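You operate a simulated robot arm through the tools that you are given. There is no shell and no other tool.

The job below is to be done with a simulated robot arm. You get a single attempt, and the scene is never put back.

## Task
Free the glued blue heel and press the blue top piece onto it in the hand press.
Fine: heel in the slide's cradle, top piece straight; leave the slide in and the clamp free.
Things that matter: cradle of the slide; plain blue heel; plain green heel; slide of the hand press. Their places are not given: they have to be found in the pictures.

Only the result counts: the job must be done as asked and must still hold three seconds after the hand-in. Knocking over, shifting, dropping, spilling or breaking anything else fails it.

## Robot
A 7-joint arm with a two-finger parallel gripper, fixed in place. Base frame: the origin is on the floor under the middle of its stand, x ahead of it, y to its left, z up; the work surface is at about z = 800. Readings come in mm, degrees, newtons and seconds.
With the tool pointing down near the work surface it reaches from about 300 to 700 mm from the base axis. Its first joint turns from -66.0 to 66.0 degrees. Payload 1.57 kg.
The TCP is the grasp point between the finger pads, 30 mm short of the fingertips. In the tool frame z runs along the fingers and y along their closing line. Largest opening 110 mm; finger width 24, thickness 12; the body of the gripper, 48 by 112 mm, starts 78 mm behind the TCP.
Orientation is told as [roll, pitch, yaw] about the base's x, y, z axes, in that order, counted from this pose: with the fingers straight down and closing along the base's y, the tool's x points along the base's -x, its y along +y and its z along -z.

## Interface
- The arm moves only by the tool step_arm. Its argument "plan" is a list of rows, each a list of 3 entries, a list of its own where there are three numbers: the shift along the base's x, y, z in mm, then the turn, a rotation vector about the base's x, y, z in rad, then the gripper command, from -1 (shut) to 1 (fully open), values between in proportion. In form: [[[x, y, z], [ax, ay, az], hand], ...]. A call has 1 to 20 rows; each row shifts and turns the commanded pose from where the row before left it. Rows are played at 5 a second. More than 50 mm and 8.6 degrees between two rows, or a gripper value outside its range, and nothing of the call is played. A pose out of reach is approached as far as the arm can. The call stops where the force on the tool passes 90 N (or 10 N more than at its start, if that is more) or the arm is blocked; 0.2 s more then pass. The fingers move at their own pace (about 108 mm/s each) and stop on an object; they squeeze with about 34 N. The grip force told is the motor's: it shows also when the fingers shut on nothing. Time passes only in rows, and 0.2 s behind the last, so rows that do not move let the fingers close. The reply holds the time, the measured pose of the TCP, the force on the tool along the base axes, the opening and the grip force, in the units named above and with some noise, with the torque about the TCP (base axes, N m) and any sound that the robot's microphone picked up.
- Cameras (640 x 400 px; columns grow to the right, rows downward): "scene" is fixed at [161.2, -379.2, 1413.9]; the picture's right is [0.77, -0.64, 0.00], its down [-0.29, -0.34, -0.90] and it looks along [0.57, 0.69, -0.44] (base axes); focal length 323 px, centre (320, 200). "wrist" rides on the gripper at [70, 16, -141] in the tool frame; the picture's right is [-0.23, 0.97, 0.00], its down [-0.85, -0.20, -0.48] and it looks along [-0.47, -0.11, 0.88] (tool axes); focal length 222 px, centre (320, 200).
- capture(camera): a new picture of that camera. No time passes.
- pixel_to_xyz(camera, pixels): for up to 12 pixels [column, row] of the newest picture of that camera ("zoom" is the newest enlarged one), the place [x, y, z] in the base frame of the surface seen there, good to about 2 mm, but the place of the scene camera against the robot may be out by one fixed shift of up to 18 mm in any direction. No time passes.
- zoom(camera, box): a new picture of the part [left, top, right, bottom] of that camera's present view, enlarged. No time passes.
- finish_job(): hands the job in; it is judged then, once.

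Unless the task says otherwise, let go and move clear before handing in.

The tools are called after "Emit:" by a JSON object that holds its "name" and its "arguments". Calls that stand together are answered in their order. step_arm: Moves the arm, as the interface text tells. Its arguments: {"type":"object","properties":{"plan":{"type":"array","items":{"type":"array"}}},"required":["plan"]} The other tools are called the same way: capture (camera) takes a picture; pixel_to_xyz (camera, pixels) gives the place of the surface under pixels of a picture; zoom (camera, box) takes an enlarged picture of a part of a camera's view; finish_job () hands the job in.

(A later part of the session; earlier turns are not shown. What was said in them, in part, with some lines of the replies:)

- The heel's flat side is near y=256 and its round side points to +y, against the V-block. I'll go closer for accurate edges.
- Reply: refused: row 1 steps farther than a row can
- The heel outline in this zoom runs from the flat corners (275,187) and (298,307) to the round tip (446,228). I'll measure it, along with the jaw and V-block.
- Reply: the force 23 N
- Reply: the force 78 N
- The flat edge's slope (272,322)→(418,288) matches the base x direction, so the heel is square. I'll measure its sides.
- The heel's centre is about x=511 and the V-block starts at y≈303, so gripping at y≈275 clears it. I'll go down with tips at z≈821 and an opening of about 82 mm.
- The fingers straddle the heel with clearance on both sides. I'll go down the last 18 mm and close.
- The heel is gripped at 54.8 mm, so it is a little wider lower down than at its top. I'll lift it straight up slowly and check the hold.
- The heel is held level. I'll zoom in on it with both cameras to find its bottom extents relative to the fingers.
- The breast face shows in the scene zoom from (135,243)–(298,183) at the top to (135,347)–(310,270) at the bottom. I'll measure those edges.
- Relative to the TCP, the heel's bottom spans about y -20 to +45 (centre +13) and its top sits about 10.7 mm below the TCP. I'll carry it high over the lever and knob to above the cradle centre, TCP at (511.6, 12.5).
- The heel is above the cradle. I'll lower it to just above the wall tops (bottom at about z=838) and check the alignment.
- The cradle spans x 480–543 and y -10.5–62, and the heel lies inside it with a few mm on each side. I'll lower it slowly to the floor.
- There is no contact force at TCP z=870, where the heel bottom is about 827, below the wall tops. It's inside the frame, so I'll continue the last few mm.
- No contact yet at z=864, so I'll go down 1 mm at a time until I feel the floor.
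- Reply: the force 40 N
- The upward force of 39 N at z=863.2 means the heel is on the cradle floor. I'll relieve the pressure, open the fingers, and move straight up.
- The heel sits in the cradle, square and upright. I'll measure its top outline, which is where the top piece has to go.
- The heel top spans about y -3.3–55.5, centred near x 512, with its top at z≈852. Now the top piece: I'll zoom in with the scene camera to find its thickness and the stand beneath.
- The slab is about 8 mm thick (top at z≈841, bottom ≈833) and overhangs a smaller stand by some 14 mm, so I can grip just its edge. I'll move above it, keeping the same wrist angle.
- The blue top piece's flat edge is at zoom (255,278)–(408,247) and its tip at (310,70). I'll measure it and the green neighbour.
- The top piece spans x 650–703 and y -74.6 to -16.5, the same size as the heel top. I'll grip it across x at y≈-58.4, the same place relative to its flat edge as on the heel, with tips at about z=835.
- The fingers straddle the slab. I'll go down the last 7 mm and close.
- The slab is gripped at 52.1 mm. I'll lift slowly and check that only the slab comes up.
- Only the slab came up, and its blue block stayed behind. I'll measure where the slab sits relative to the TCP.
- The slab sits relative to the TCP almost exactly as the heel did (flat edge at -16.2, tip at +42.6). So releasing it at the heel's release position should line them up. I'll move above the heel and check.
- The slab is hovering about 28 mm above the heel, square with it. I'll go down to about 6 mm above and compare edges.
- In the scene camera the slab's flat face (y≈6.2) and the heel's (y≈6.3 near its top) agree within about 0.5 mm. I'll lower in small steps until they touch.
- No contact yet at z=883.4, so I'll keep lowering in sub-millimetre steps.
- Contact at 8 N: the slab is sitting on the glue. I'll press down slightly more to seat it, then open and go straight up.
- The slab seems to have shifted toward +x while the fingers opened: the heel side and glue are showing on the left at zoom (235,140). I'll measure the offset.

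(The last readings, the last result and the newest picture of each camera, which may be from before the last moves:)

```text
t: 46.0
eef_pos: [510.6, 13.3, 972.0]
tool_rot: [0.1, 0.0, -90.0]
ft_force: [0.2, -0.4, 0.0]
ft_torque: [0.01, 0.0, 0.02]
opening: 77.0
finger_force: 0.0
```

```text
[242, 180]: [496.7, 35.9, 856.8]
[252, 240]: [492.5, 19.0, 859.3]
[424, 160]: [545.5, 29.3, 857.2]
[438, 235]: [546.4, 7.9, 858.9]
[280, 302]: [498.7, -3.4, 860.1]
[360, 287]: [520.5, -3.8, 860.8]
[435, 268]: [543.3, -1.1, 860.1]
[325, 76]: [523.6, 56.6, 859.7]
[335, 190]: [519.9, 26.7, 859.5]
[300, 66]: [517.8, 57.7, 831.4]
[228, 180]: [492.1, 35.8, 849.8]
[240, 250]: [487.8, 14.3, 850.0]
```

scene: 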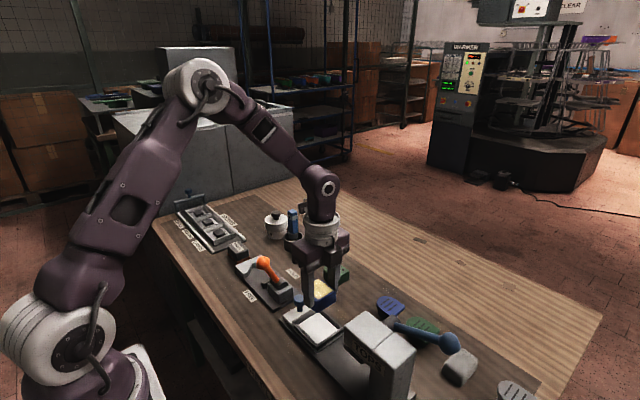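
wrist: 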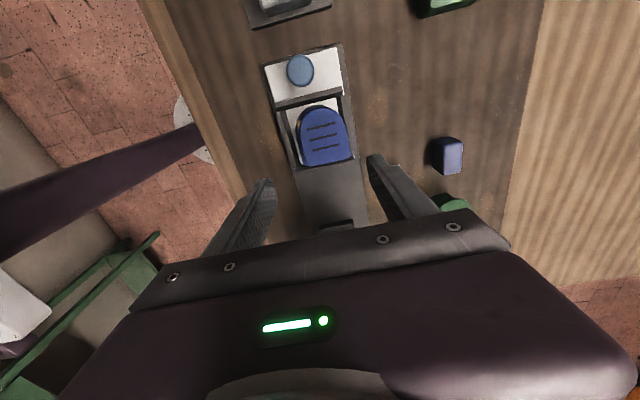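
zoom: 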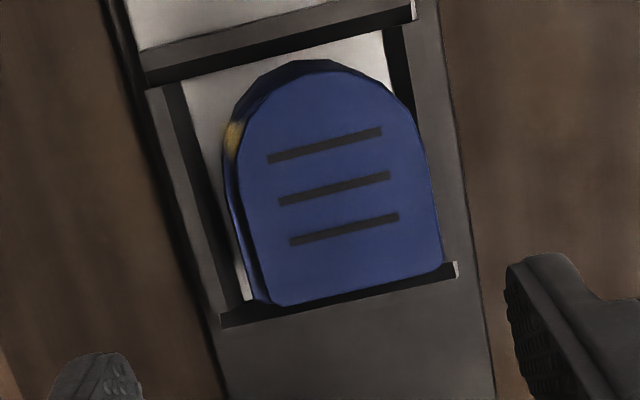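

The slab slid about 6.5 mm toward +x on release, probably from uneven finger unloading on wet glue, while the heel stayed put. I'll straddle the slab with open fingers above the heel's top edge and narrow them slowly by position to push it back to centre. I'll stop just at its width so nothing is squeezed.

Emit:
{"name": "step_arm", "arguments": {"plan": [[[1.0, 0, -40], [0, 0, 0], 0.4], [[0, 0, -30], [0, 0, 0], 0.4], [[0, 0, -12], [0, 0, 0], 0.4], [[0, 0, -5], [0, 0, 0], 0.4], [[0, 0, 0], [0, 0, 0], 0.4]]}}

Emit:
{"name": "capture", "arguments": {"camera": "wrist"}}

Emit:
{"name": "zoom", "arguments": {"camera": "scene", "box": [290, 285, 350, 345]}}

```text
t: 47.2
eef_pos: [512.1, 13.8, 884.2]
tool_rot: [0.0, 0.0, -90.0]
ft_force: [0.1, 0.3, -0.7]
ft_torque: [-0.02, 0.01, 0.03]
opening: 77.3
finger_force: 0.1
```

```text
taken
```

wrist: 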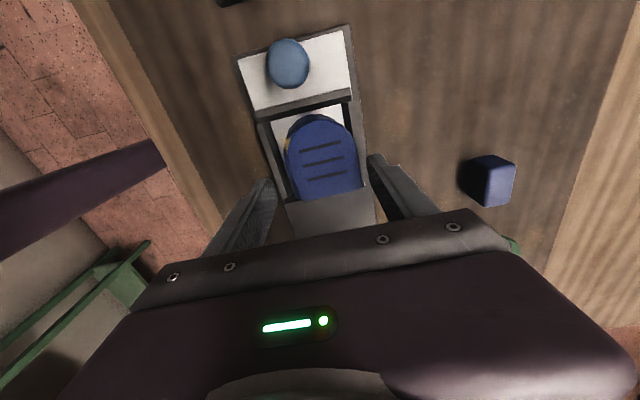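

```text
6.67 times, centred on (320, 315) of scene
```

zoom: 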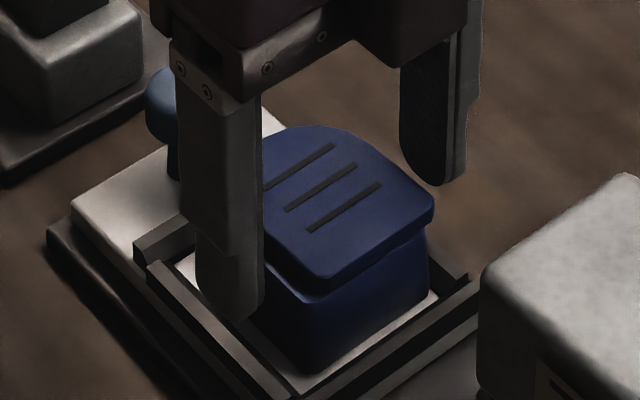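

Both fingers are clear of the slab and above the heel. I'll narrow in small position steps to about 53 mm, then look.

Emit:
{"name": "step_arm", "arguments": {"plan": [[[0, 0, 0], [0, 0, 0], 0.273], [[0, 0, 0], [0, 0, 0], 0.2], [[0, 0, 0], [0, 0, 0], 0.145], [[0, 0, 0], [0, 0, 0], 0.109], [[0, 0, 0], [0, 0, 0], 0.073], [[0, 0, 0], [0, 0, 0], 0.055], [[0, 0, 0], [0, 0, 0], 0.036], [[0, 0, 0], [0, 0, 0], 0.018], [[0, 0, 0], [0, 0, 0], 0.0], [[0, 0, 0], [0, 0, 0], -0.018], [[0, 0, 0], [0, 0, 0], -0.027], [[0, 0, 0], [0, 0, 0], -0.036], [[0, 0, 0], [0, 0, 0], -0.036]]}}

Emit:
{"name": "capture", "arguments": {"camera": "wrist"}}

Emit:
{"name": "zoom", "arguments": {"camera": "wrist", "box": [255, 80, 375, 220]}}

Emit:
{"name": "zoom", "arguments": {"camera": "scene", "box": [290, 285, 350, 345]}}

```text
t: 50.0
eef_pos: [511.9, 12.5, 882.9]
tool_rot: [0.0, 0.1, -90.0]
ft_force: [0.2, 0.7, 0.9]
ft_torque: [-0.01, -0.01, 0.01]
opening: 53.8
finger_force: 0.4
```

```text
taken
```

wrist: 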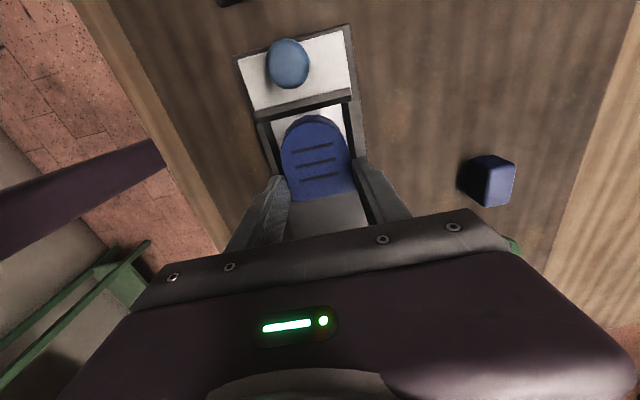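

```text
2.86 times, centred on (315, 150) of wrist
```

zoom: 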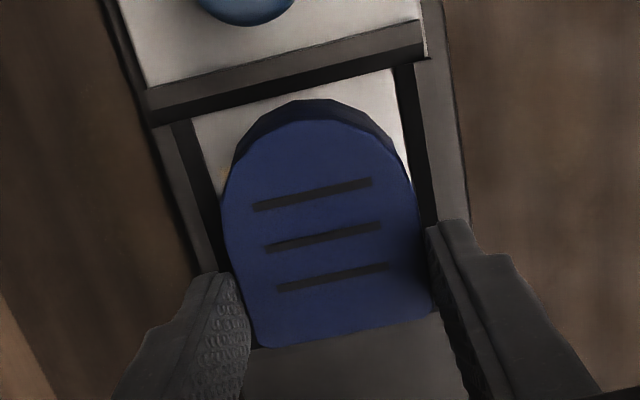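

```text
6.67 times, centred on (320, 315) of scene
```

zoom: 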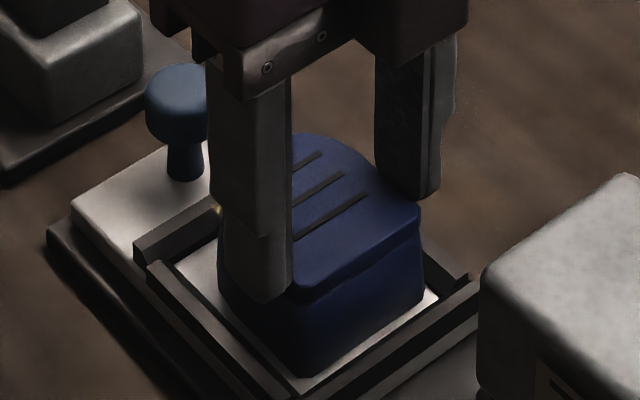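

The slab was pushed back with almost no squeeze (0.4 N). I'll open slowly, go up, and check the offset again.

Emit:
{"name": "step_arm", "arguments": {"plan": [[[0, 0, 0], [0, 0, 0], -0.018], [[0, 0, 0], [0, 0, 0], 0.0], [[0, 0, 0], [0, 0, 0], 0.036], [[0, 0, 0], [0, 0, 0], 0.1], [[0, 0, 0], [0, 0, 0], 0.2], [[0, 0, 0], [0, 0, 0], 0.4], [[0, 0, 20], [0, 0, 0], 0.4], [[0, 0, 37], [0, 0, 0], 0.4], [[0, 0, 30], [0, 0, 0], 0.4], [[0, 0, 0], [0, 0, 0], 0.4]]}}

Emit:
{"name": "capture", "arguments": {"camera": "wrist"}}

Emit:
{"name": "zoom", "arguments": {"camera": "scene", "box": [290, 285, 350, 345]}}

Emit:
{"name": "zoom", "arguments": {"camera": "wrist", "box": [280, 95, 360, 180]}}

```text
t: 52.2
eef_pos: [511.9, 11.3, 973.4]
tool_rot: [0.0, 0.1, -89.9]
ft_force: [-0.8, -0.3, 0.2]
ft_torque: [-0.01, 0.0, -0.01]
opening: 77.2
finger_force: 0.0
```

```text
taken
```

wrist: 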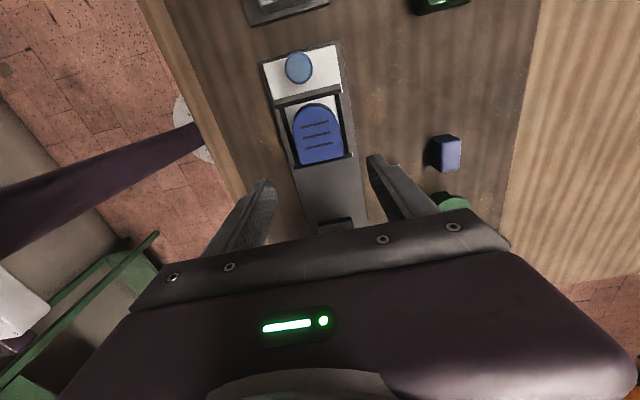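

```text
6.67 times, centred on (320, 315) of scene
```

zoom: 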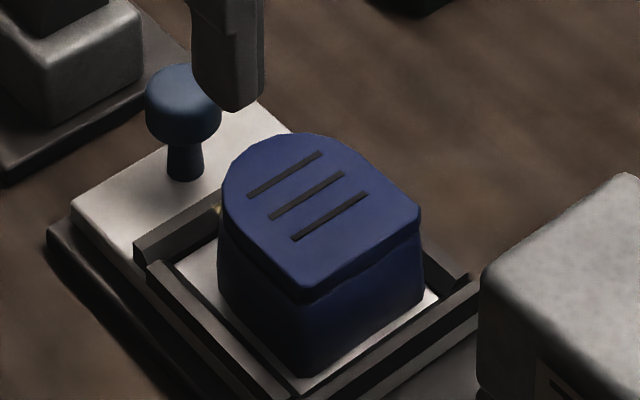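

```text
4.71 times, centred on (320, 138) of wrist
```

zoom: 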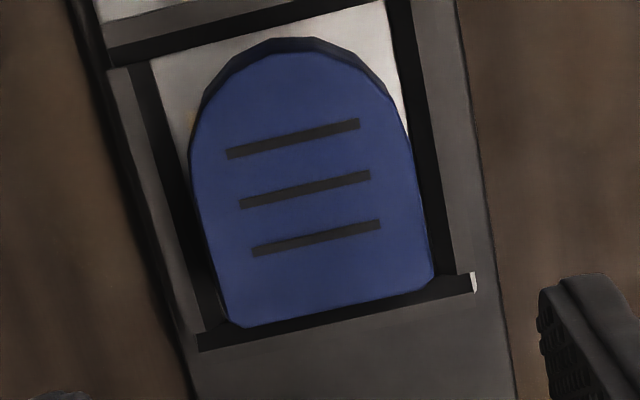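

It looks well aligned now: the slots match the base axes and the edges are even. I'll measure the slab and heel edges to confirm.

Emit:
{"name": "pixel_to_xyz", "arguments": {"camera": "zoom", "pixels": [[198, 200], [212, 255], [410, 180], [425, 240], [240, 323], [330, 305], [428, 280], [297, 58], [305, 190], [302, 44], [197, 110], [398, 110]]}}

Emit:
{"name": "pixel_to_xyz", "arguments": {"camera": "scene", "pixels": [[318, 327], [318, 330], [325, 323], [325, 327], [332, 319.5], [332, 323], [318, 325.5], [325, 321.7], [311, 316], [307, 318], [306, 320], [320, 318]]}}

```text
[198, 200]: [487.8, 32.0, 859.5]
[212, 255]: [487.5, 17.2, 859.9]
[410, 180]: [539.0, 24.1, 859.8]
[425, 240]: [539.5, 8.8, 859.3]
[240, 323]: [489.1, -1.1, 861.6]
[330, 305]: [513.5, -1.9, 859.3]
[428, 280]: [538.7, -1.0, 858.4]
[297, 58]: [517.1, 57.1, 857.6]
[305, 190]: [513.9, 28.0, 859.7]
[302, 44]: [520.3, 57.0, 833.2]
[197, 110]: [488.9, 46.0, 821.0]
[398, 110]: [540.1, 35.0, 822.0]
```

```text
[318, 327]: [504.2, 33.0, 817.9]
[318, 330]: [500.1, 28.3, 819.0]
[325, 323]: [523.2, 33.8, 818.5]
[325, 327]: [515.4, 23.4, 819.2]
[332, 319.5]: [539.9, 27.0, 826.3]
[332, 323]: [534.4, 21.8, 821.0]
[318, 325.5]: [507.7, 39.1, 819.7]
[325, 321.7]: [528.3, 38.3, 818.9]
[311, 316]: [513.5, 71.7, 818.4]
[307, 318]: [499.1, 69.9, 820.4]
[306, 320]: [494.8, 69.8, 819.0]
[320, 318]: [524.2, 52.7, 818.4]
```

In x the slab (centre 513.5) matches the heel (513.0) within about 0.5 mm. I'll check y with a fresh scene zoom on the flat faces.

Emit:
{"name": "zoom", "arguments": {"camera": "scene", "box": [298, 295, 343, 340]}}

Emit:
{"name": "pixel_to_xyz", "arguments": {"camera": "zoom", "pixels": [[320, 250], [340, 240], [360, 230], [320, 262], [360, 240], [390, 225], [300, 290], [330, 275], [360, 260], [390, 245], [330, 310], [380, 290]]}}

```text
8.89 times, centred on (320, 318) of scene
```

zoom: 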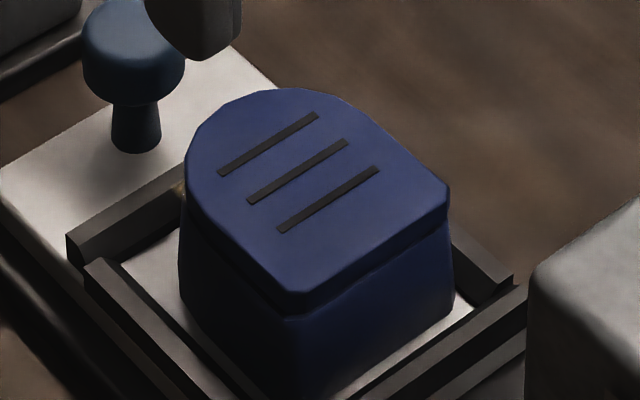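

```text
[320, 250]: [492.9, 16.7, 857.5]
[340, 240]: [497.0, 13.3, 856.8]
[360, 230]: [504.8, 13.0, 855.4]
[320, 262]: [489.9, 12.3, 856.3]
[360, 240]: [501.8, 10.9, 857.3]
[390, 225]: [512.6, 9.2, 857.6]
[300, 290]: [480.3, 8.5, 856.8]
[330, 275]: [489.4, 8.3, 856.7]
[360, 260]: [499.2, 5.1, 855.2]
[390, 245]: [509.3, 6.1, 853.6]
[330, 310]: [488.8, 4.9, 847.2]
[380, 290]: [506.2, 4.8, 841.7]
```

The flat faces of the slab (y≈5.6) and the heel (≈5.5 near its top) are flush. Next I'll push the slide in, so I'll measure the knob at wrist (299,67).

Emit:
{"name": "zoom", "arguments": {"camera": "wrist", "box": [255, 35, 355, 110]}}

Emit:
{"name": "pixel_to_xyz", "arguments": {"camera": "wrist", "pixels": [[299, 66], [299, 53], [299, 81], [287, 68], [311, 66], [275, 62], [335, 50], [336, 226], [336, 200], [340, 220]]}}

```text
5.33 times, centred on (305, 72) of wrist
```

zoom: 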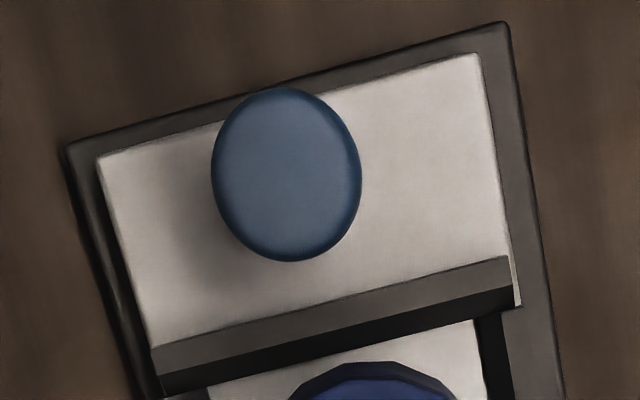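

```text
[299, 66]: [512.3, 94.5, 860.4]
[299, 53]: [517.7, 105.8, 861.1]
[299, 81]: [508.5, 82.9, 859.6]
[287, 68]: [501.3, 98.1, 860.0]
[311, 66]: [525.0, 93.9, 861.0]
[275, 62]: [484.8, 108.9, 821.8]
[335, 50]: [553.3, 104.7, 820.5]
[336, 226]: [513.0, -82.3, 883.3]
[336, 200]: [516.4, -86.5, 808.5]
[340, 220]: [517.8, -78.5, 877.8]
```

The knob is about 26 mm across, centred at (512, 94.5), top z≈861. I'll close the fingers, move behind it on the +y side, and go down to push height.

Emit:
{"name": "step_arm", "arguments": {"plan": [[[0, 40, 5], [0, 0, 0], -1], [[0, 40, 0], [0, 0, 0], -1], [[0, 38, 0], [0, 0, 0], -1], [[0, 0, -35], [0, 0, 0], -1], [[0, 0, -35], [0, 0, 0], -1], [[0, 0, -34], [0, 0, 0], -1], [[0, 0, 0], [0, 0, 0], -1]]}}

Emit:
{"name": "capture", "arguments": {"camera": "scene"}}

Emit:
{"name": "zoom", "arguments": {"camera": "scene", "box": [240, 240, 370, 350]}}

Emit:
{"name": "capture", "arguments": {"camera": "wrist"}}

```text
t: 53.8
eef_pos: [510.7, 127.2, 871.6]
tool_rot: [0.0, 0.0, -90.0]
ft_force: [-0.4, -1.1, 0.3]
ft_torque: [0.05, -0.02, 0.01]
opening: 0.1
finger_force: 21.3
```

```text
taken
```

scene: 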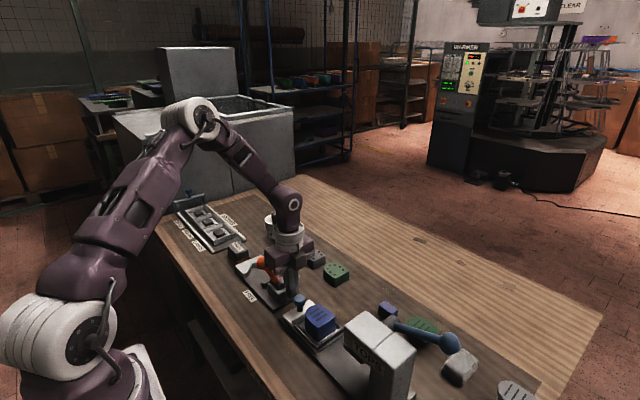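

```text
3.64 times, centred on (305, 295) of scene
```

zoom: 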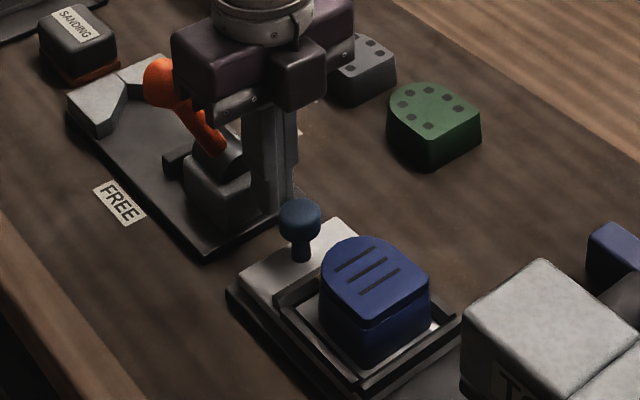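

```text
taken
```

wrist: 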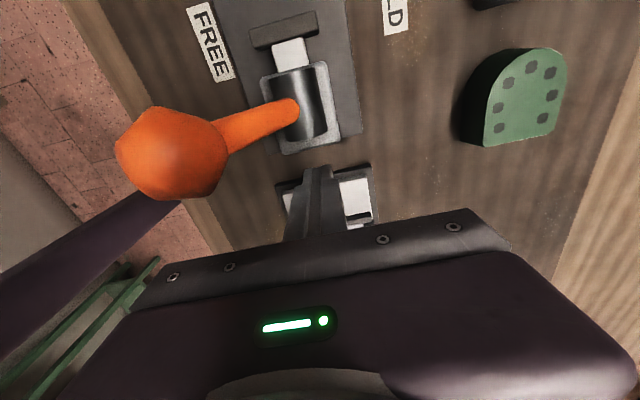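

The fingers are behind the knob and clear of the lever. I'll approach slowly and start pushing toward -y.

Emit:
{"name": "step_arm", "arguments": {"plan": [[[0, -3, 0], [0, 0, 0], -1], [[0, -2, 0], [0, 0, 0], -1], [[0, -2, 0], [0, 0, 0], -1], [[0, -2, 0], [0, 0, 0], -1], [[0, -2, 0], [0, 0, 0], -1], [[0, -2, 0], [0, 0, 0], -1], [[0, -2, 0], [0, 0, 0], -1], [[0, -2, 0], [0, 0, 0], -1], [[0, -2, 0], [0, 0, 0], -1], [[0, -2, 0], [0, 0, 0], -1], [[0, 0, 0], [0, 0, 0], -1]]}}

Emit:
{"name": "zoom", "arguments": {"camera": "scene", "box": [270, 265, 400, 375]}}

```text
t: 56.2
eef_pos: [513.5, 110.9, 871.1]
tool_rot: [0.0, 0.0, -90.0]
ft_force: [0.1, 0.9, -0.7]
ft_torque: [-0.01, 0.02, -0.01]
opening: 0.0
finger_force: 21.5
```

```text
3.64 times, centred on (335, 320) of scene
```

zoom: 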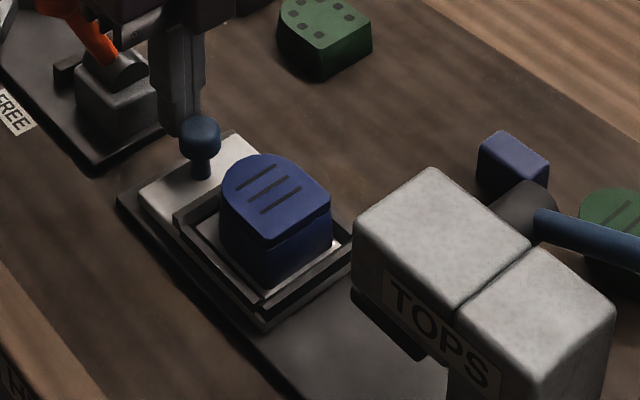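

The slide is moving smoothly at about 1 N and the slab is steady on the heel. I'll keep pushing slowly.

Emit:
{"name": "step_arm", "arguments": {"plan": [[[0, -3, 0], [0, 0, 0], -1], [[0, -3, 0], [0, 0, 0], -1], [[0, -3, 0], [0, 0, 0], -1], [[0, -3, 0], [0, 0, 0], -1], [[0, -3, 0], [0, 0, 0], -1], [[0, -3, 0], [0, 0, 0], -1], [[0, -3, 0], [0, 0, 0], -1], [[0, -3, 0], [0, 0, 0], -1], [[0, -3, 0], [0, 0, 0], -1], [[0, -3, 0], [0, 0, 0], -1], [[0, -3, 0], [0, 0, 0], -1], [[0, -3, 0], [0, 0, 0], -1], [[0, -3, 0], [0, 0, 0], -1], [[0, -3, 0], [0, 0, 0], -1], [[0, 0, 0], [0, 0, 0], -1]]}}

Emit:
{"name": "zoom", "arguments": {"camera": "scene", "box": [280, 265, 410, 375]}}

Emit:
{"name": "capture", "arguments": {"camera": "wrist"}}

```text
t: 59.4
eef_pos: [511.5, 68.3, 873.2]
tool_rot: [-0.1, 0.0, -89.9]
ft_force: [-0.3, 0.6, 0.4]
ft_torque: [-0.01, -0.01, 0.02]
opening: 0.0
finger_force: 21.3
```

```text
3.64 times, centred on (345, 320) of scene
```

zoom: 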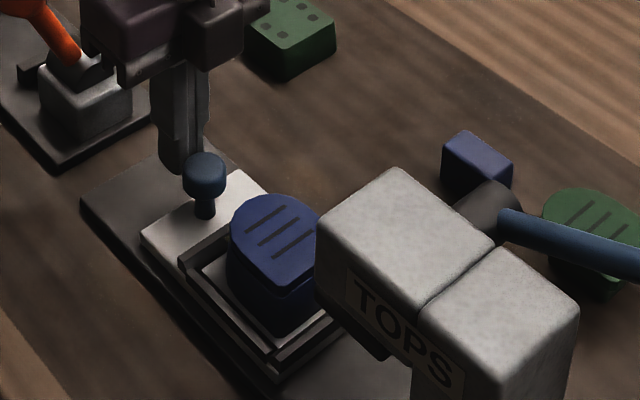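

```text
taken
```

wrist: 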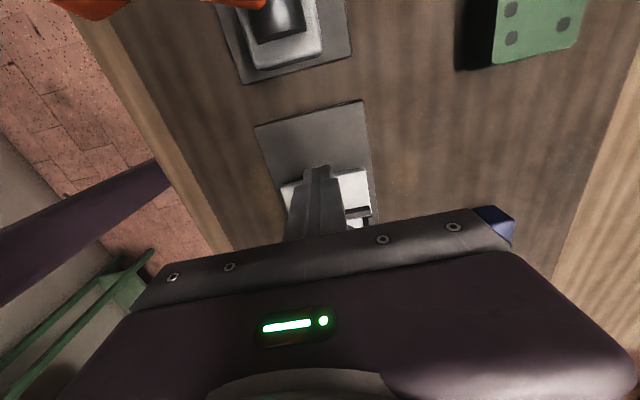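

The slab is steady and the slide is about 50 mm in. I'll continue.

Emit:
{"name": "step_arm", "arguments": {"plan": [[[0, -3, 0], [0, 0, 0], -1], [[0, -3, 0], [0, 0, 0], -1], [[0, -3, 0], [0, 0, 0], -1], [[0, -3, 0], [0, 0, 0], -1], [[0, -3, 0], [0, 0, 0], -1], [[0, -3, 0], [0, 0, 0], -1], [[0, -3, 0], [0, 0, 0], -1], [[0, -3, 0], [0, 0, 0], -1], [[0, -3, 0], [0, 0, 0], -1], [[0, -3, 0], [0, 0, 0], -1], [[0, -3, 0], [0, 0, 0], -1], [[0, -3, 0], [0, 0, 0], -1], [[0, -3, 0], [0, 0, 0], -1], [[0, -3, 0], [0, 0, 0], -1], [[0, 0, 0], [0, 0, 0], -1]]}}

Emit:
{"name": "zoom", "arguments": {"camera": "scene", "box": [290, 275, 420, 385]}}

```text
t: 62.6
eef_pos: [511.7, 25.2, 871.0]
tool_rot: [0.0, -0.1, -90.0]
ft_force: [0.1, 0.2, 0.6]
ft_torque: [-0.02, 0.02, -0.01]
opening: 0.0
finger_force: 21.5
```

```text
3.64 times, centred on (355, 330) of scene
```

zoom: 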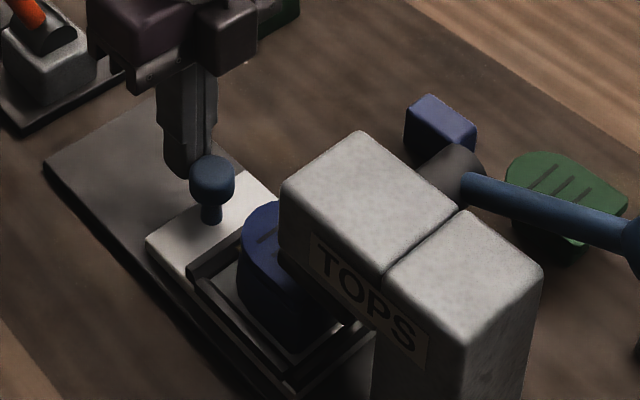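

The slide is about 93 mm in and the heel is now under the head. I'll continue in 2 mm steps and watch for the end stop.

Emit:
{"name": "step_arm", "arguments": {"plan": [[[0, -2, 0], [0, 0, 0], -1], [[0, -2, 0], [0, 0, 0], -1], [[0, -2, 0], [0, 0, 0], -1], [[0, -2, 0], [0, 0, 0], -1], [[0, -2, 0], [0, 0, 0], -1], [[0, -2, 0], [0, 0, 0], -1], [[0, -2, 0], [0, 0, 0], -1], [[0, -2, 0], [0, 0, 0], -1], [[0, -2, 0], [0, 0, 0], -1], [[0, -2, 0], [0, 0, 0], -1], [[0, 0, 0], [0, 0, 0], -1]]}}

Emit:
{"name": "zoom", "arguments": {"camera": "scene", "box": [290, 275, 420, 385]}}

```text
t: 65.0
eef_pos: [510.1, 6.1, 871.6]
tool_rot: [0.0, -0.1, -90.0]
ft_force: [0.4, -0.1, -0.4]
ft_torque: [0.03, -0.04, 0.02]
opening: 0.2
finger_force: 21.6
```

```text
3.64 times, centred on (355, 330) of scene
```

zoom: 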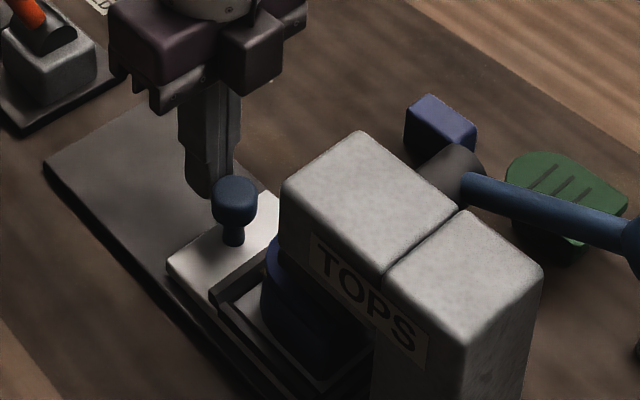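

No stop yet at about 113 mm. I'll continue in 2 mm steps.

Emit:
{"name": "step_arm", "arguments": {"plan": [[[0, -2, 0], [0, 0, 0], -1], [[0, -2, 0], [0, 0, 0], -1], [[0, -2, 0], [0, 0, 0], -1], [[0, -2, 0], [0, 0, 0], -1], [[0, -2, 0], [0, 0, 0], -1], [[0, 0, 0], [0, 0, 0], -1]]}}

Emit:
{"name": "step_arm", "arguments": {"plan": [[[0, -2, 0], [0, 0, 0], -1], [[0, -2, 0], [0, 0, 0], -1], [[0, -2, 0], [0, 0, 0], -1], [[0, 0, 0], [0, 0, 0], -1]]}}

Emit:
{"name": "zoom", "arguments": {"camera": "scene", "box": [290, 275, 420, 385]}}

```text
t: 66.4
eef_pos: [513.1, -2.5, 871.7]
tool_rot: [0.0, 0.0, -90.0]
ft_force: [0.2, 0.2, 0.3]
ft_torque: [0.02, 0.01, 0.02]
opening: 0.0
finger_force: 21.1
```

```text
t: 67.4
eef_pos: [510.9, -9.1, 871.2]
tool_rot: [0.0, 0.0, -90.0]
ft_force: [2.6, 6.8, -0.6]
ft_torque: [0.19, -0.09, 0.0]
opening: 0.1
finger_force: 21.6
```

```text
3.64 times, centred on (355, 330) of scene
```

zoom: 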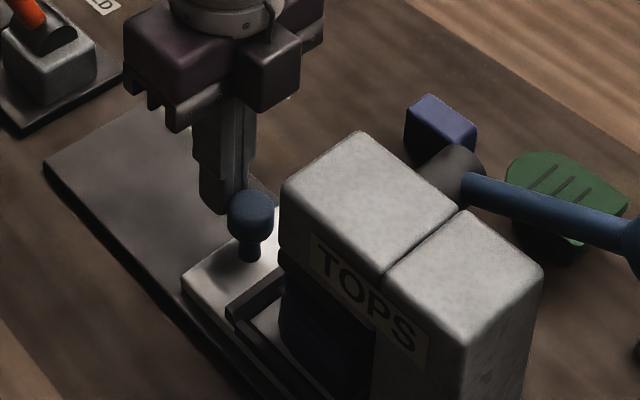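

A 6.8 N resistance has appeared, likely the end stop. I'll nudge 1 mm more to confirm.

Emit:
{"name": "step_arm", "arguments": {"plan": [[[0, -1, 0], [0, 0, 0], -1], [[0, 0, 0], [0, 0, 0], -1]]}}

Emit:
{"name": "step_arm", "arguments": {"plan": [[[0, -1, 0], [0, 0, 0], -1], [[0, 0, 0], [0, 0, 0], -1]]}}

```text
t: 68.0
eef_pos: [511.2, -9.0, 871.1]
tool_rot: [0.0, 0.1, -89.8]
ft_force: [5.3, 21.2, 5.2]
ft_torque: [0.45, 0.02, 0.05]
opening: 0.0
finger_force: 21.3
```

```text
t: 68.6
eef_pos: [511.8, -8.7, 871.7]
tool_rot: [0.0, 0.2, -89.9]
ft_force: [6.6, 33.6, -5.3]
ft_torque: [0.84, -0.47, 0.04]
opening: 0.2
finger_force: 21.1
```

The stop is confirmed: 34 N and no motion, about 128 mm of travel. I'll back away from the knob, rise, and move to look at the press lever.

Emit:
{"name": "step_arm", "arguments": {"plan": [[[0, 5, 0], [0, 0, 0], -1], [[0, 12, 0], [0, 0, 0], -1], [[0, 0, 40], [0, 0, 0], -1], [[0, 0, 45], [0, 0, 0], -1], [[0, 0, 45], [0, 0, 0], -1], [[0, 0, 45], [0, 0, 0], -1], [[5, -40, 15], [0, 0, 0], -1], [[5, -40, 0], [0, 0, 0], -1], [[5, -40, 0], [0, 0, 0], -1], [[5, -40, 0], [0, 0, 0], -1], [[0, 0, 0], [0, 0, 0], -1]]}}

Emit:
{"name": "capture", "arguments": {"camera": "wrist"}}

Emit:
{"name": "capture", "arguments": {"camera": "scene"}}

Emit:
{"name": "zoom", "arguments": {"camera": "scene", "box": [290, 275, 420, 385]}}

```text
t: 71.0
eef_pos: [531.9, -156.3, 1066.2]
tool_rot: [0.0, -0.1, -90.0]
ft_force: [-0.3, 0.1, 0.5]
ft_torque: [0.0, 0.0, -0.05]
opening: 0.1
finger_force: 21.1
```

```text
taken
```

wrist: 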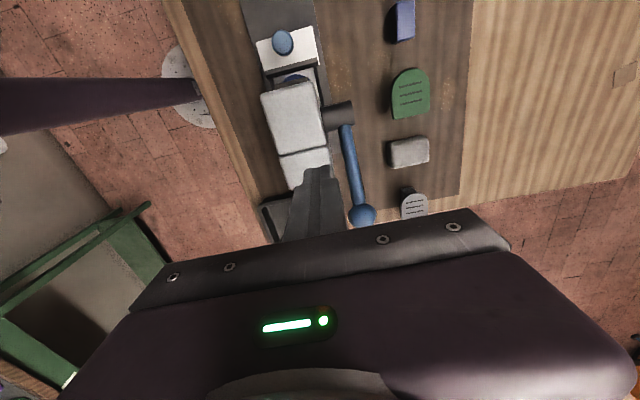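

```text
taken
```

scene: 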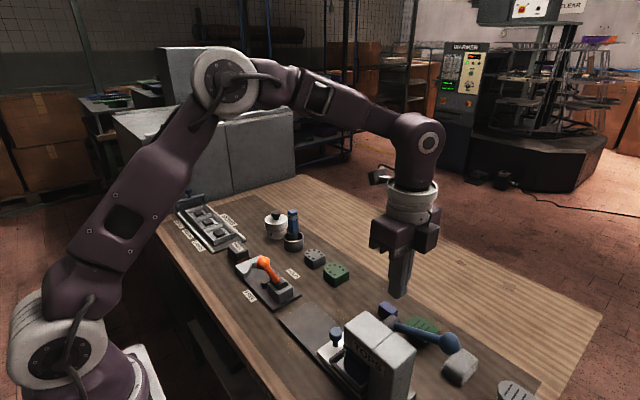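

```text
3.64 times, centred on (355, 330) of scene
```

zoom: 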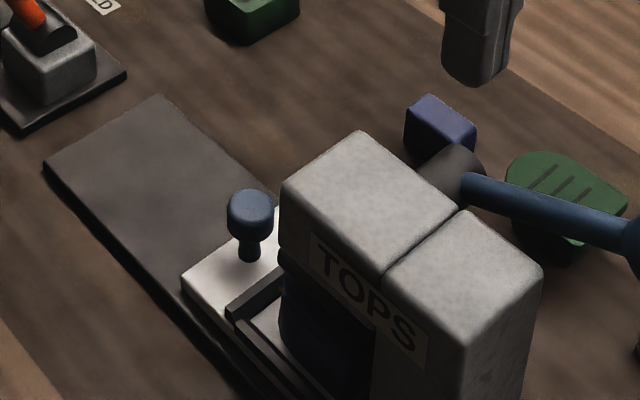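

The slide is fully in, with the knob near the head. The lever rod runs from wrist (345,125) to the ball at (363,215), so I'll measure it.

Emit:
{"name": "zoom", "arguments": {"camera": "wrist", "box": [310, 90, 420, 230]}}

Emit:
{"name": "pixel_to_xyz", "arguments": {"camera": "wrist", "pixels": [[363, 214], [353, 216], [374, 213], [362, 207], [357, 185], [350, 150], [346, 128], [342, 115], [330, 112], [352, 112], [365, 222], [412, 205]]}}

```text
2.86 times, centred on (365, 160) of wrist
```

zoom: 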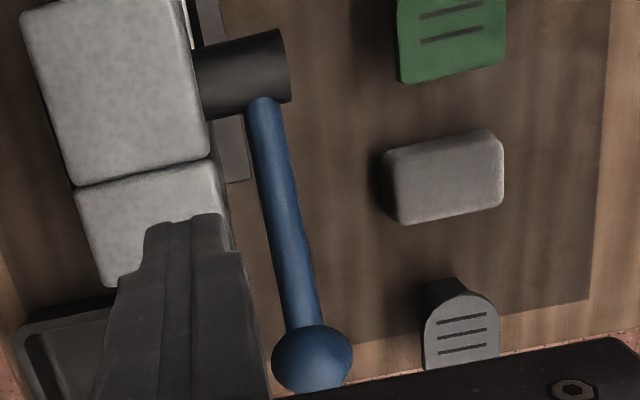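

```text
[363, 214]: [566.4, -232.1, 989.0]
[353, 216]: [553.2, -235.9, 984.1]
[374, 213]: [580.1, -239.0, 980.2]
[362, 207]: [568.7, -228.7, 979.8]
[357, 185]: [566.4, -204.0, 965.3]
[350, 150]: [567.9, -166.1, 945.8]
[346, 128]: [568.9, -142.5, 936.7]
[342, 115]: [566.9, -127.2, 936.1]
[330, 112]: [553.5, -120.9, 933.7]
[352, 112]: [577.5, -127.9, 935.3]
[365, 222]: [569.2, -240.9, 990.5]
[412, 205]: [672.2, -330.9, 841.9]
```

The lever's ball is centred near (567, -241, 975) and its pivot near (565, -126, 922). I'll go above the ball and check the clearance from the column.

Emit:
{"name": "pixel_to_xyz", "arguments": {"camera": "wrist", "pixels": [[325, 150], [328, 170], [333, 165], [337, 150], [334, 185], [325, 140], [310, 150], [285, 160]]}}

Emit:
{"name": "step_arm", "arguments": {"plan": [[[17, -45, 0], [0, 0, 0], -1], [[18, -45, 0], [0, 0, 0], -1], [[0, 0, -10], [0, 0, 0], -1], [[0, 0, 0], [0, 0, 0], -1]]}}

Emit:
{"name": "capture", "arguments": {"camera": "wrist"}}

Emit:
{"name": "zoom", "arguments": {"camera": "scene", "box": [370, 270, 500, 380]}}

```text
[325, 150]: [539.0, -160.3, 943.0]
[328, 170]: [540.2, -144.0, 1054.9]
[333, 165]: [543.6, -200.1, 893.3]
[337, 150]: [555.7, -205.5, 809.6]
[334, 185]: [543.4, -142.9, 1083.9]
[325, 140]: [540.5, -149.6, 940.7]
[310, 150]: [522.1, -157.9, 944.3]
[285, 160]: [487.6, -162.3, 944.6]
```

```text
t: 72.0
eef_pos: [566.9, -245.5, 1054.5]
tool_rot: [0.0, 0.0, -90.0]
ft_force: [0.7, 0.1, 1.2]
ft_torque: [-0.01, -0.01, -0.01]
opening: 0.0
finger_force: 21.6
```

```text
taken
```

wrist: 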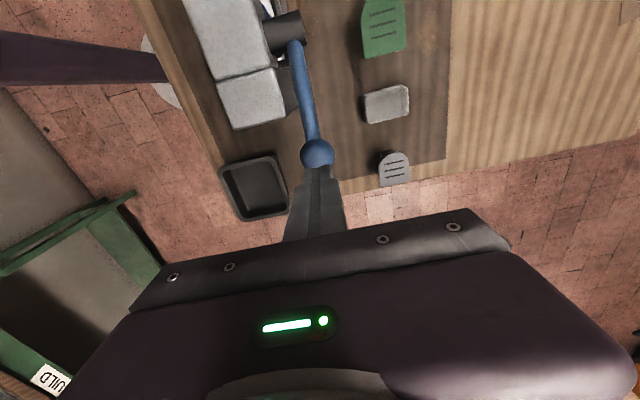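

```text
3.64 times, centred on (435, 325) of scene
```

zoom: 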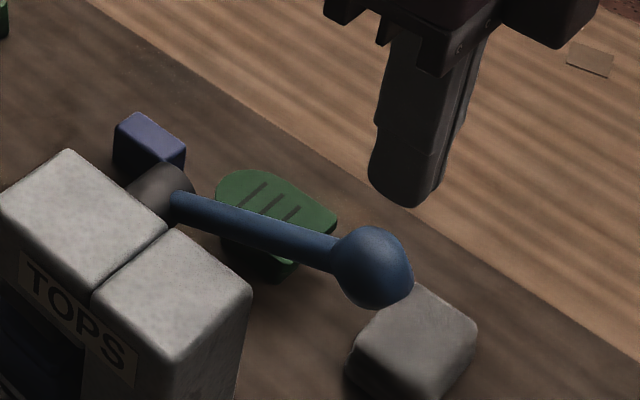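

The column's +x face is at x=544, so the fingers at x≥555 will clear it. I'll measure the ball once more from here.

Emit:
{"name": "pixel_to_xyz", "arguments": {"camera": "wrist", "pixels": [[317, 152], [303, 155], [332, 152], [316, 143], [318, 166], [308, 115], [324, 195]]}}

```text
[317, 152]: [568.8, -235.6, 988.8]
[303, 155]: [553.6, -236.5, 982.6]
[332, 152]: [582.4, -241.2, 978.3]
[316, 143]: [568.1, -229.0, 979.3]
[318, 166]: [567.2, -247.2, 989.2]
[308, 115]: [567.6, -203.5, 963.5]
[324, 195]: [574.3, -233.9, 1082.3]
```

The ball centre is about (568, -241, 975), top z≈990. I'll lower the closed fingertips onto it and push down gently to see which way the lever yields.

Emit:
{"name": "step_arm", "arguments": {"plan": [[[1, -1, -25], [0, 0, 0], -1], [[0, 0, -5], [0, 0, 0], -1], [[0, 0, -3], [0, 0, 0], -1], [[0, 0, -3], [0, 0, 0], -1], [[0, 0, -3], [0, 0, 0], -1], [[0, 0, -3], [0, 0, 0], -1], [[0, 0, 0], [0, 0, 0], -1]]}}

Emit:
{"name": "zoom", "arguments": {"camera": "scene", "box": [330, 270, 490, 390]}}

```text
t: 73.6
eef_pos: [567.6, -246.2, 1010.0]
tool_rot: [0.0, 0.0, -90.0]
ft_force: [0.2, -1.6, 1.7]
ft_torque: [-0.05, 0.03, 0.02]
opening: 0.0
finger_force: 21.4
```

```text
3.33 times, centred on (410, 330) of scene
```

zoom: 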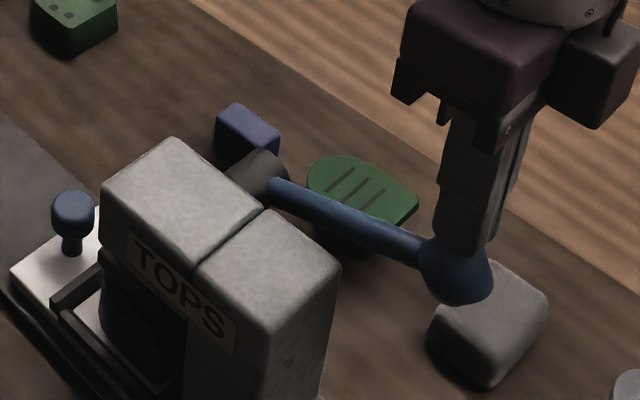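

The lever gives way downward with about 2 N. I'll continue pressing in small steps.

Emit:
{"name": "step_arm", "arguments": {"plan": [[[0, 0, -4], [0, 0, 0], -1], [[0, 0, -4], [0, 0, 0], -1], [[0, 0, -4], [0, 0, 0], -1], [[0, 0, -4], [0, 0, 0], -1], [[0, 0, -4], [0, 0, 0], -1], [[0, 0, -4], [0, 0, 0], -1], [[0, 0, 0], [0, 0, 0], -1]]}}

Emit:
{"name": "zoom", "arguments": {"camera": "scene", "box": [330, 270, 490, 390]}}

```text
t: 75.2
eef_pos: [567.8, -246.6, 987.2]
tool_rot: [0.0, 0.0, -90.0]
ft_force: [-0.6, -1.2, 1.3]
ft_torque: [-0.03, -0.04, -0.03]
opening: 0.0
finger_force: 21.5
```

```text
3.33 times, centred on (410, 330) of scene
```

zoom: 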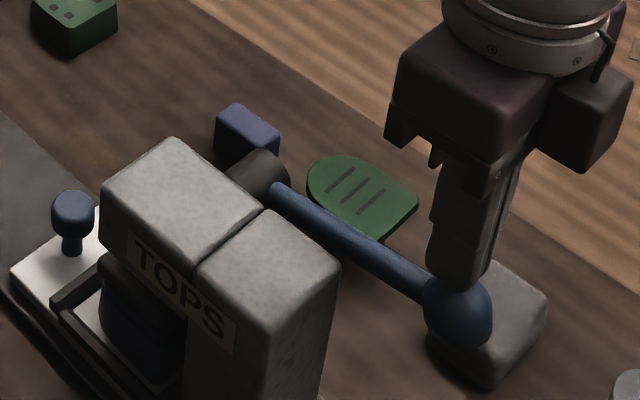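

The lever keeps moving down and the ram looks to be lowering. I'll continue.

Emit:
{"name": "step_arm", "arguments": {"plan": [[[0, -1, -4], [0, 0, 0], -1], [[0, 0, -4], [0, 0, 0], -1], [[0, 0, -4], [0, 0, 0], -1], [[0, 0, -4], [0, 0, 0], -1], [[0, 0, -4], [0, 0, 0], -1], [[0, 0, -4], [0, 0, 0], -1], [[0, 0, 0], [0, 0, 0], -1]]}}

Emit:
{"name": "zoom", "arguments": {"camera": "scene", "box": [330, 270, 490, 390]}}

```text
t: 76.4
eef_pos: [568.9, -249.1, 976.1]
tool_rot: [0.5, -0.5, -89.8]
ft_force: [-18.2, 14.7, 45.2]
ft_torque: [0.17, 0.65, -0.16]
opening: 0.0
finger_force: 21.6
stopped in row 6: the force on the tool passed its limit at 95 N (the readings are from after the stop); the commanded pose is now the measured one
```

```text
3.33 times, centred on (410, 330) of scene
```

zoom: 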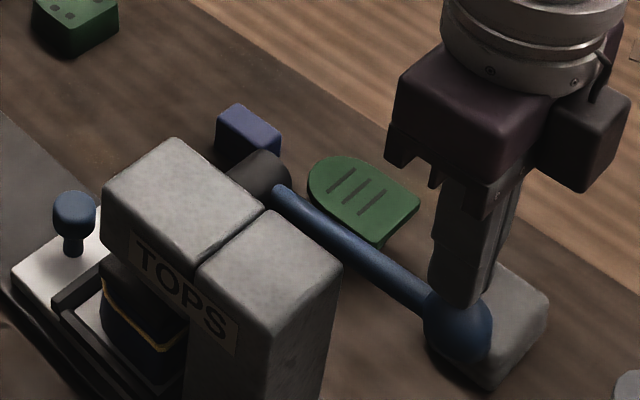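

The force passed 90 N and a yellow glue line has squeezed out at the joint (zoom 140,310), so the press has bitten. I'll hold there for a moment and read the force.

Emit:
{"name": "step_arm", "arguments": {"plan": [[[0, 0, -1], [0, 0, 0], -1], [[0, 0, 0], [0, 0, 0], -1], [[0, 0, 0], [0, 0, 0], -1], [[0, 0, 0], [0, 0, 0], -1]]}}

Emit:
{"name": "zoom", "arguments": {"camera": "scene", "box": [320, 310, 400, 380]}}

```text
t: 77.4
eef_pos: [569.2, -249.6, 974.4]
tool_rot: [0.5, -0.6, -90.0]
ft_force: [-18.0, 12.8, 63.0]
ft_torque: [0.01, 0.67, -0.13]
opening: 0.1
finger_force: 21.6
```

```text
5.71 times, centred on (360, 345) of scene
```

zoom: 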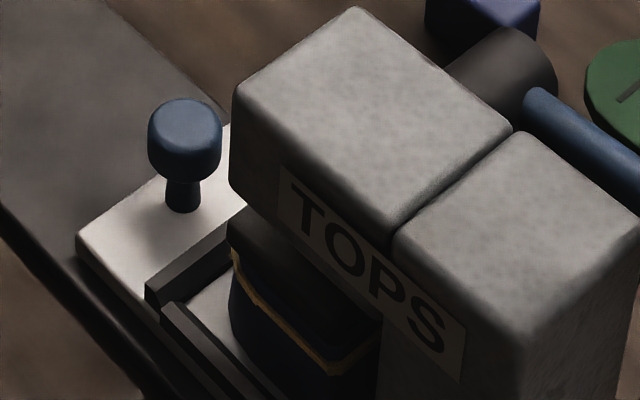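

The ram is down on the slab with an even glue line and 63 N on the lever ball. I'll release slowly and see whether the lever springs back.

Emit:
{"name": "step_arm", "arguments": {"plan": [[[0, 0, 2], [0, 0, 0], -1], [[0, 0, 3], [0, 0, 0], -1], [[0, 0, 5], [0, 0, 0], -1], [[0, 0, 5], [0, 0, 0], -1], [[0, 0, 0], [0, 0, 0], -1]]}}

Emit:
{"name": "zoom", "arguments": {"camera": "scene", "box": [330, 270, 490, 390]}}

Emit:
{"name": "capture", "arguments": {"camera": "wrist"}}

```text
t: 78.6
eef_pos: [569.0, -250.5, 988.3]
tool_rot: [0.4, -0.4, -90.1]
ft_force: [-0.4, 1.1, 0.8]
ft_torque: [0.03, 0.04, -0.02]
opening: 0.1
finger_force: 21.4
```

```text
3.33 times, centred on (410, 330) of scene
```

zoom: 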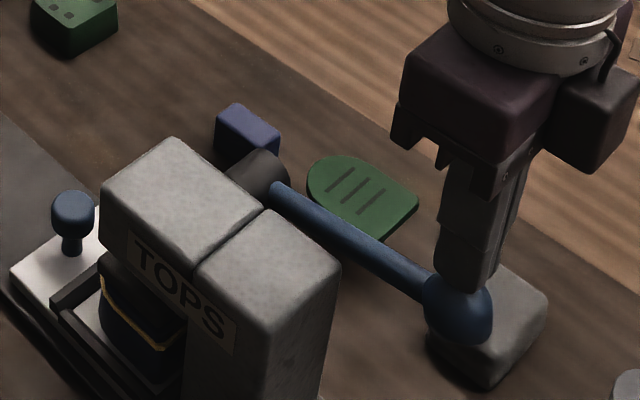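

```text
taken
```

wrist: 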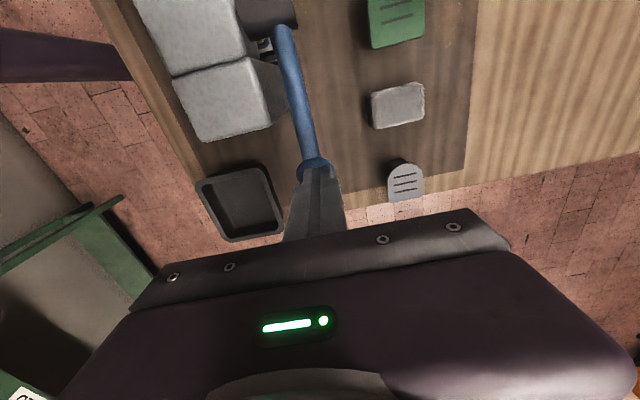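

The lever follows the fingers up on its spring and the press is steady again. I'll let it rise slowly to its rest, then move clear.

Emit:
{"name": "step_arm", "arguments": {"plan": [[[0, 0, 5], [0, 0, 0], -1], [[0, 1, 6], [0, 0, 0], -1], [[0, 1, 6], [0, 0, 0], -1], [[0, 1, 6], [0, 0, 0], -1], [[0, 1, 6], [0, 0, 0], -1], [[0, 1, 6], [0, 0, 0], -1], [[0, 0, 6], [0, 0, 0], -1], [[0, 0, 20], [0, 0, 0], -1], [[0, 0, 30], [0, 0, 0], -1], [[-10, 45, 10], [0, 0, 0], 0], [[-15, 45, 0], [0, 0, 0], 0.4], [[-15, 45, 0], [0, 0, 0], 0.4], [[-15, 45, 0], [0, 0, 0], 0.4], [[0, 30, 0], [0, 0, 0], 0.4], [[0, 0, 0], [0, 0, 0], 0.4]]}}

Emit:
{"name": "capture", "arguments": {"camera": "wrist"}}

Emit:
{"name": "capture", "arguments": {"camera": "scene"}}

Emit:
{"name": "zoom", "arguments": {"camera": "scene", "box": [320, 310, 400, 380]}}

Emit:
{"name": "zoom", "arguments": {"camera": "scene", "box": [220, 230, 500, 400]}}

```text
t: 81.8
eef_pos: [516.8, -36.3, 1086.6]
tool_rot: [0.4, -0.4, -90.0]
ft_force: [0.5, -0.3, -0.3]
ft_torque: [0.01, -0.05, 0.02]
opening: 77.0
finger_force: 0.0
```

```text
taken
```

wrist: 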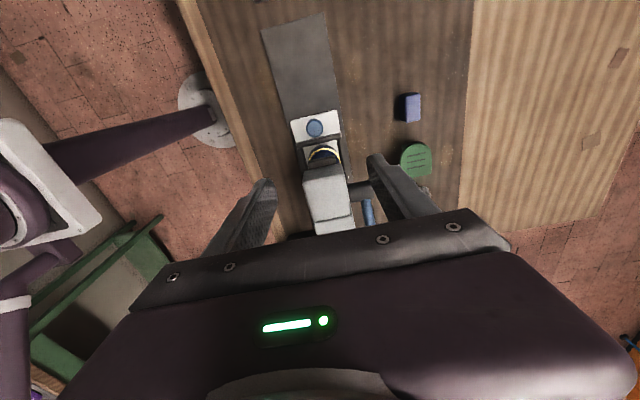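

```text
taken
```

scene: 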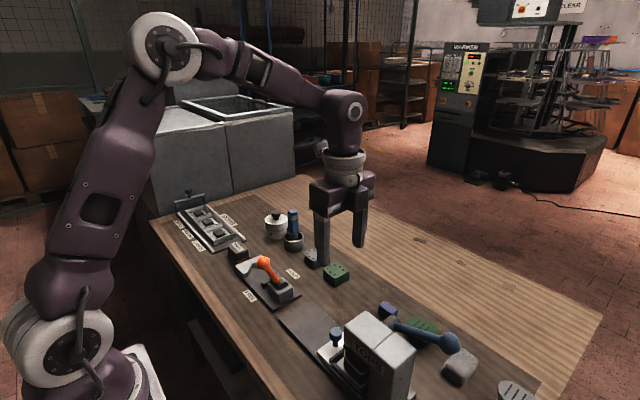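

```text
5.71 times, centred on (360, 345) of scene
```

zoom: 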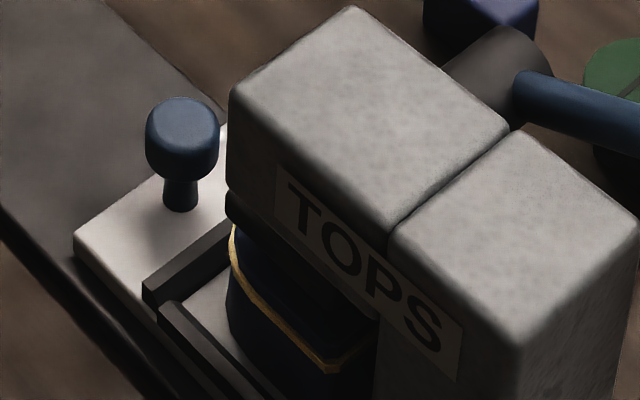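

```text
2.29 times, centred on (360, 315) of scene
```

zoom: 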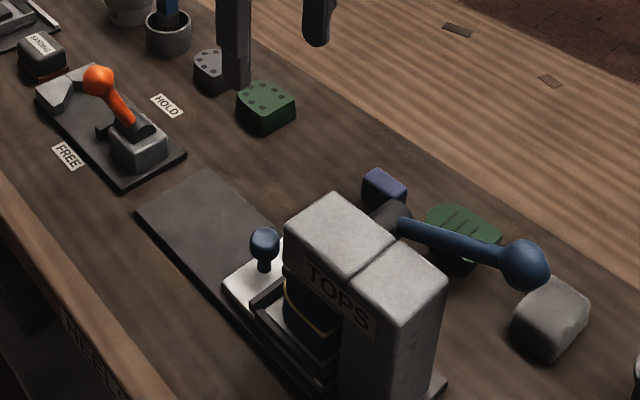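

The lever is back up, the clamp still points to FREE, and the glue line is even. I'll check the joint and the slide position with the wrist camera.

Emit:
{"name": "zoom", "arguments": {"camera": "wrist", "box": [285, 105, 365, 185]}}

Emit:
{"name": "pixel_to_xyz", "arguments": {"camera": "wrist", "pixels": [[315, 128], [324, 152], [324, 158], [311, 157], [334, 154], [300, 125], [330, 185], [410, 107], [415, 157]]}}

```text
5.00 times, centred on (325, 145) of wrist
```

zoom: 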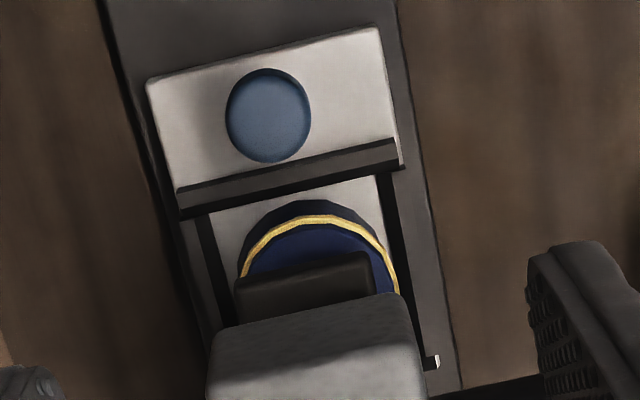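

```text
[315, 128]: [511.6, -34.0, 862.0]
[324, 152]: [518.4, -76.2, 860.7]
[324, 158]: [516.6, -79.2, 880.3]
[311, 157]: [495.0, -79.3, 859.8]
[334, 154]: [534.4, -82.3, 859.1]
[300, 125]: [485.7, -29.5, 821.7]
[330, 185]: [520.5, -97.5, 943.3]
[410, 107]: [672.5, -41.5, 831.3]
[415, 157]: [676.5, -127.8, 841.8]
```

The knob is at (511.6, -34), so the slide is still fully in. An even glue line runs around the joint, so the top piece sits straight on the heel. I'll move the arm well clear and take a last look before handing in.

Emit:
{"name": "step_arm", "arguments": {"plan": [[[-15, 40, 15], [0, 0, 0], 0.4], [[-15, 40, 15], [0, 0, 0], 0.4], [[-15, 40, 15], [0, 0, 0], 0.4], [[0, 0, 0], [0, 0, 0], 0.4], [[0, 0, 0], [0, 0, 0], 0.4]]}}

Emit:
{"name": "capture", "arguments": {"camera": "scene"}}

Emit:
{"name": "zoom", "arguments": {"camera": "scene", "box": [160, 180, 520, 400]}}

Emit:
{"name": "capture", "arguments": {"camera": "wrist"}}

```text
t: 83.0
eef_pos: [468.1, 86.4, 1131.8]
tool_rot: [0.4, -0.4, -90.0]
ft_force: [-0.3, -0.5, 0.1]
ft_torque: [-0.02, 0.01, -0.01]
opening: 76.9
finger_force: 0.0
```

```text
taken
```

scene: 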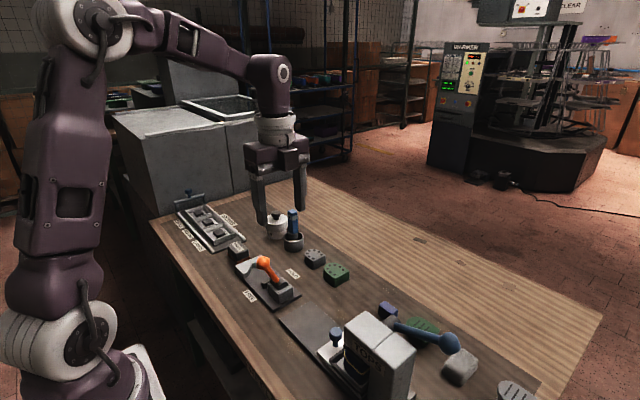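

```text
1.78 times, centred on (340, 290) of scene
```

zoom: 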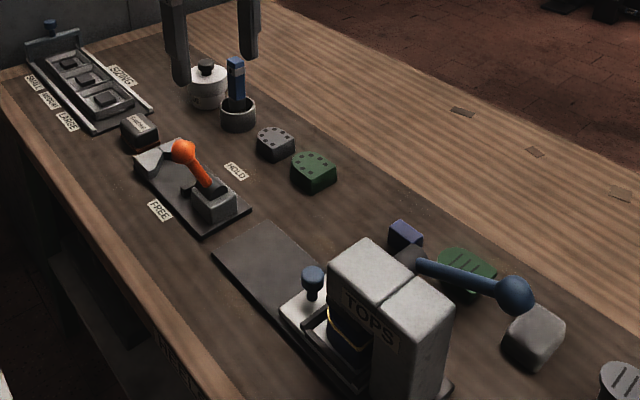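

```text
taken
```

wrist: 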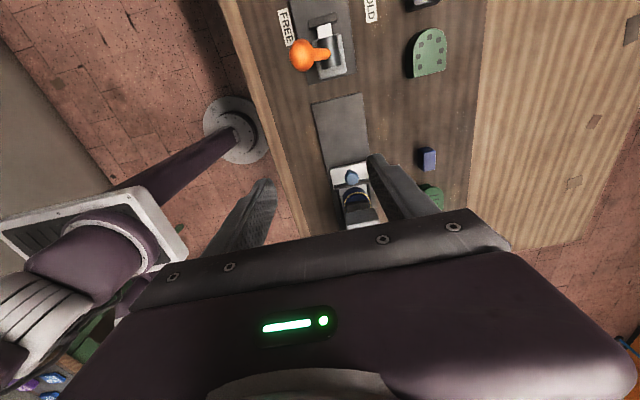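

The last pictures show the clamp lever on FREE, the slide fully in with the bonded heel under the press, and everything else where it was. The arm is well clear and holds nothing, so I'm handing the job in.

Emit:
{"name": "finish_job", "arguments": {}}

```text
The job is handed in.
```

The blue top piece is pressed onto the blue heel, and I've handed the job in; the hand-in reply gave no verdict.

- **Clamp:** the orange lever is against its stop on FREE and the jaw is drawn back.
- **Heel:** it sits in the slide's cradle, upright and square, and not touching the walls.
- **Top piece:** when I first let go, it slid about 6.5 mm sideways on the wet glue. I pushed it back before pressing. It then matched the heel to within about 0.5 mm side to side, and its flat face looked flush with the heel's in the scene camera.
- **Press:** the lever took just over 90 N and an even line of glue squeezed out around the part of the joint I could see. The lever then sprang back up to its rest position.
- **Slide:** it is fully in, against its end stop.

The arm is clear and empty. In the last pictures nothing else had been knocked or moved; the small blue block that held the top piece is still in its place.
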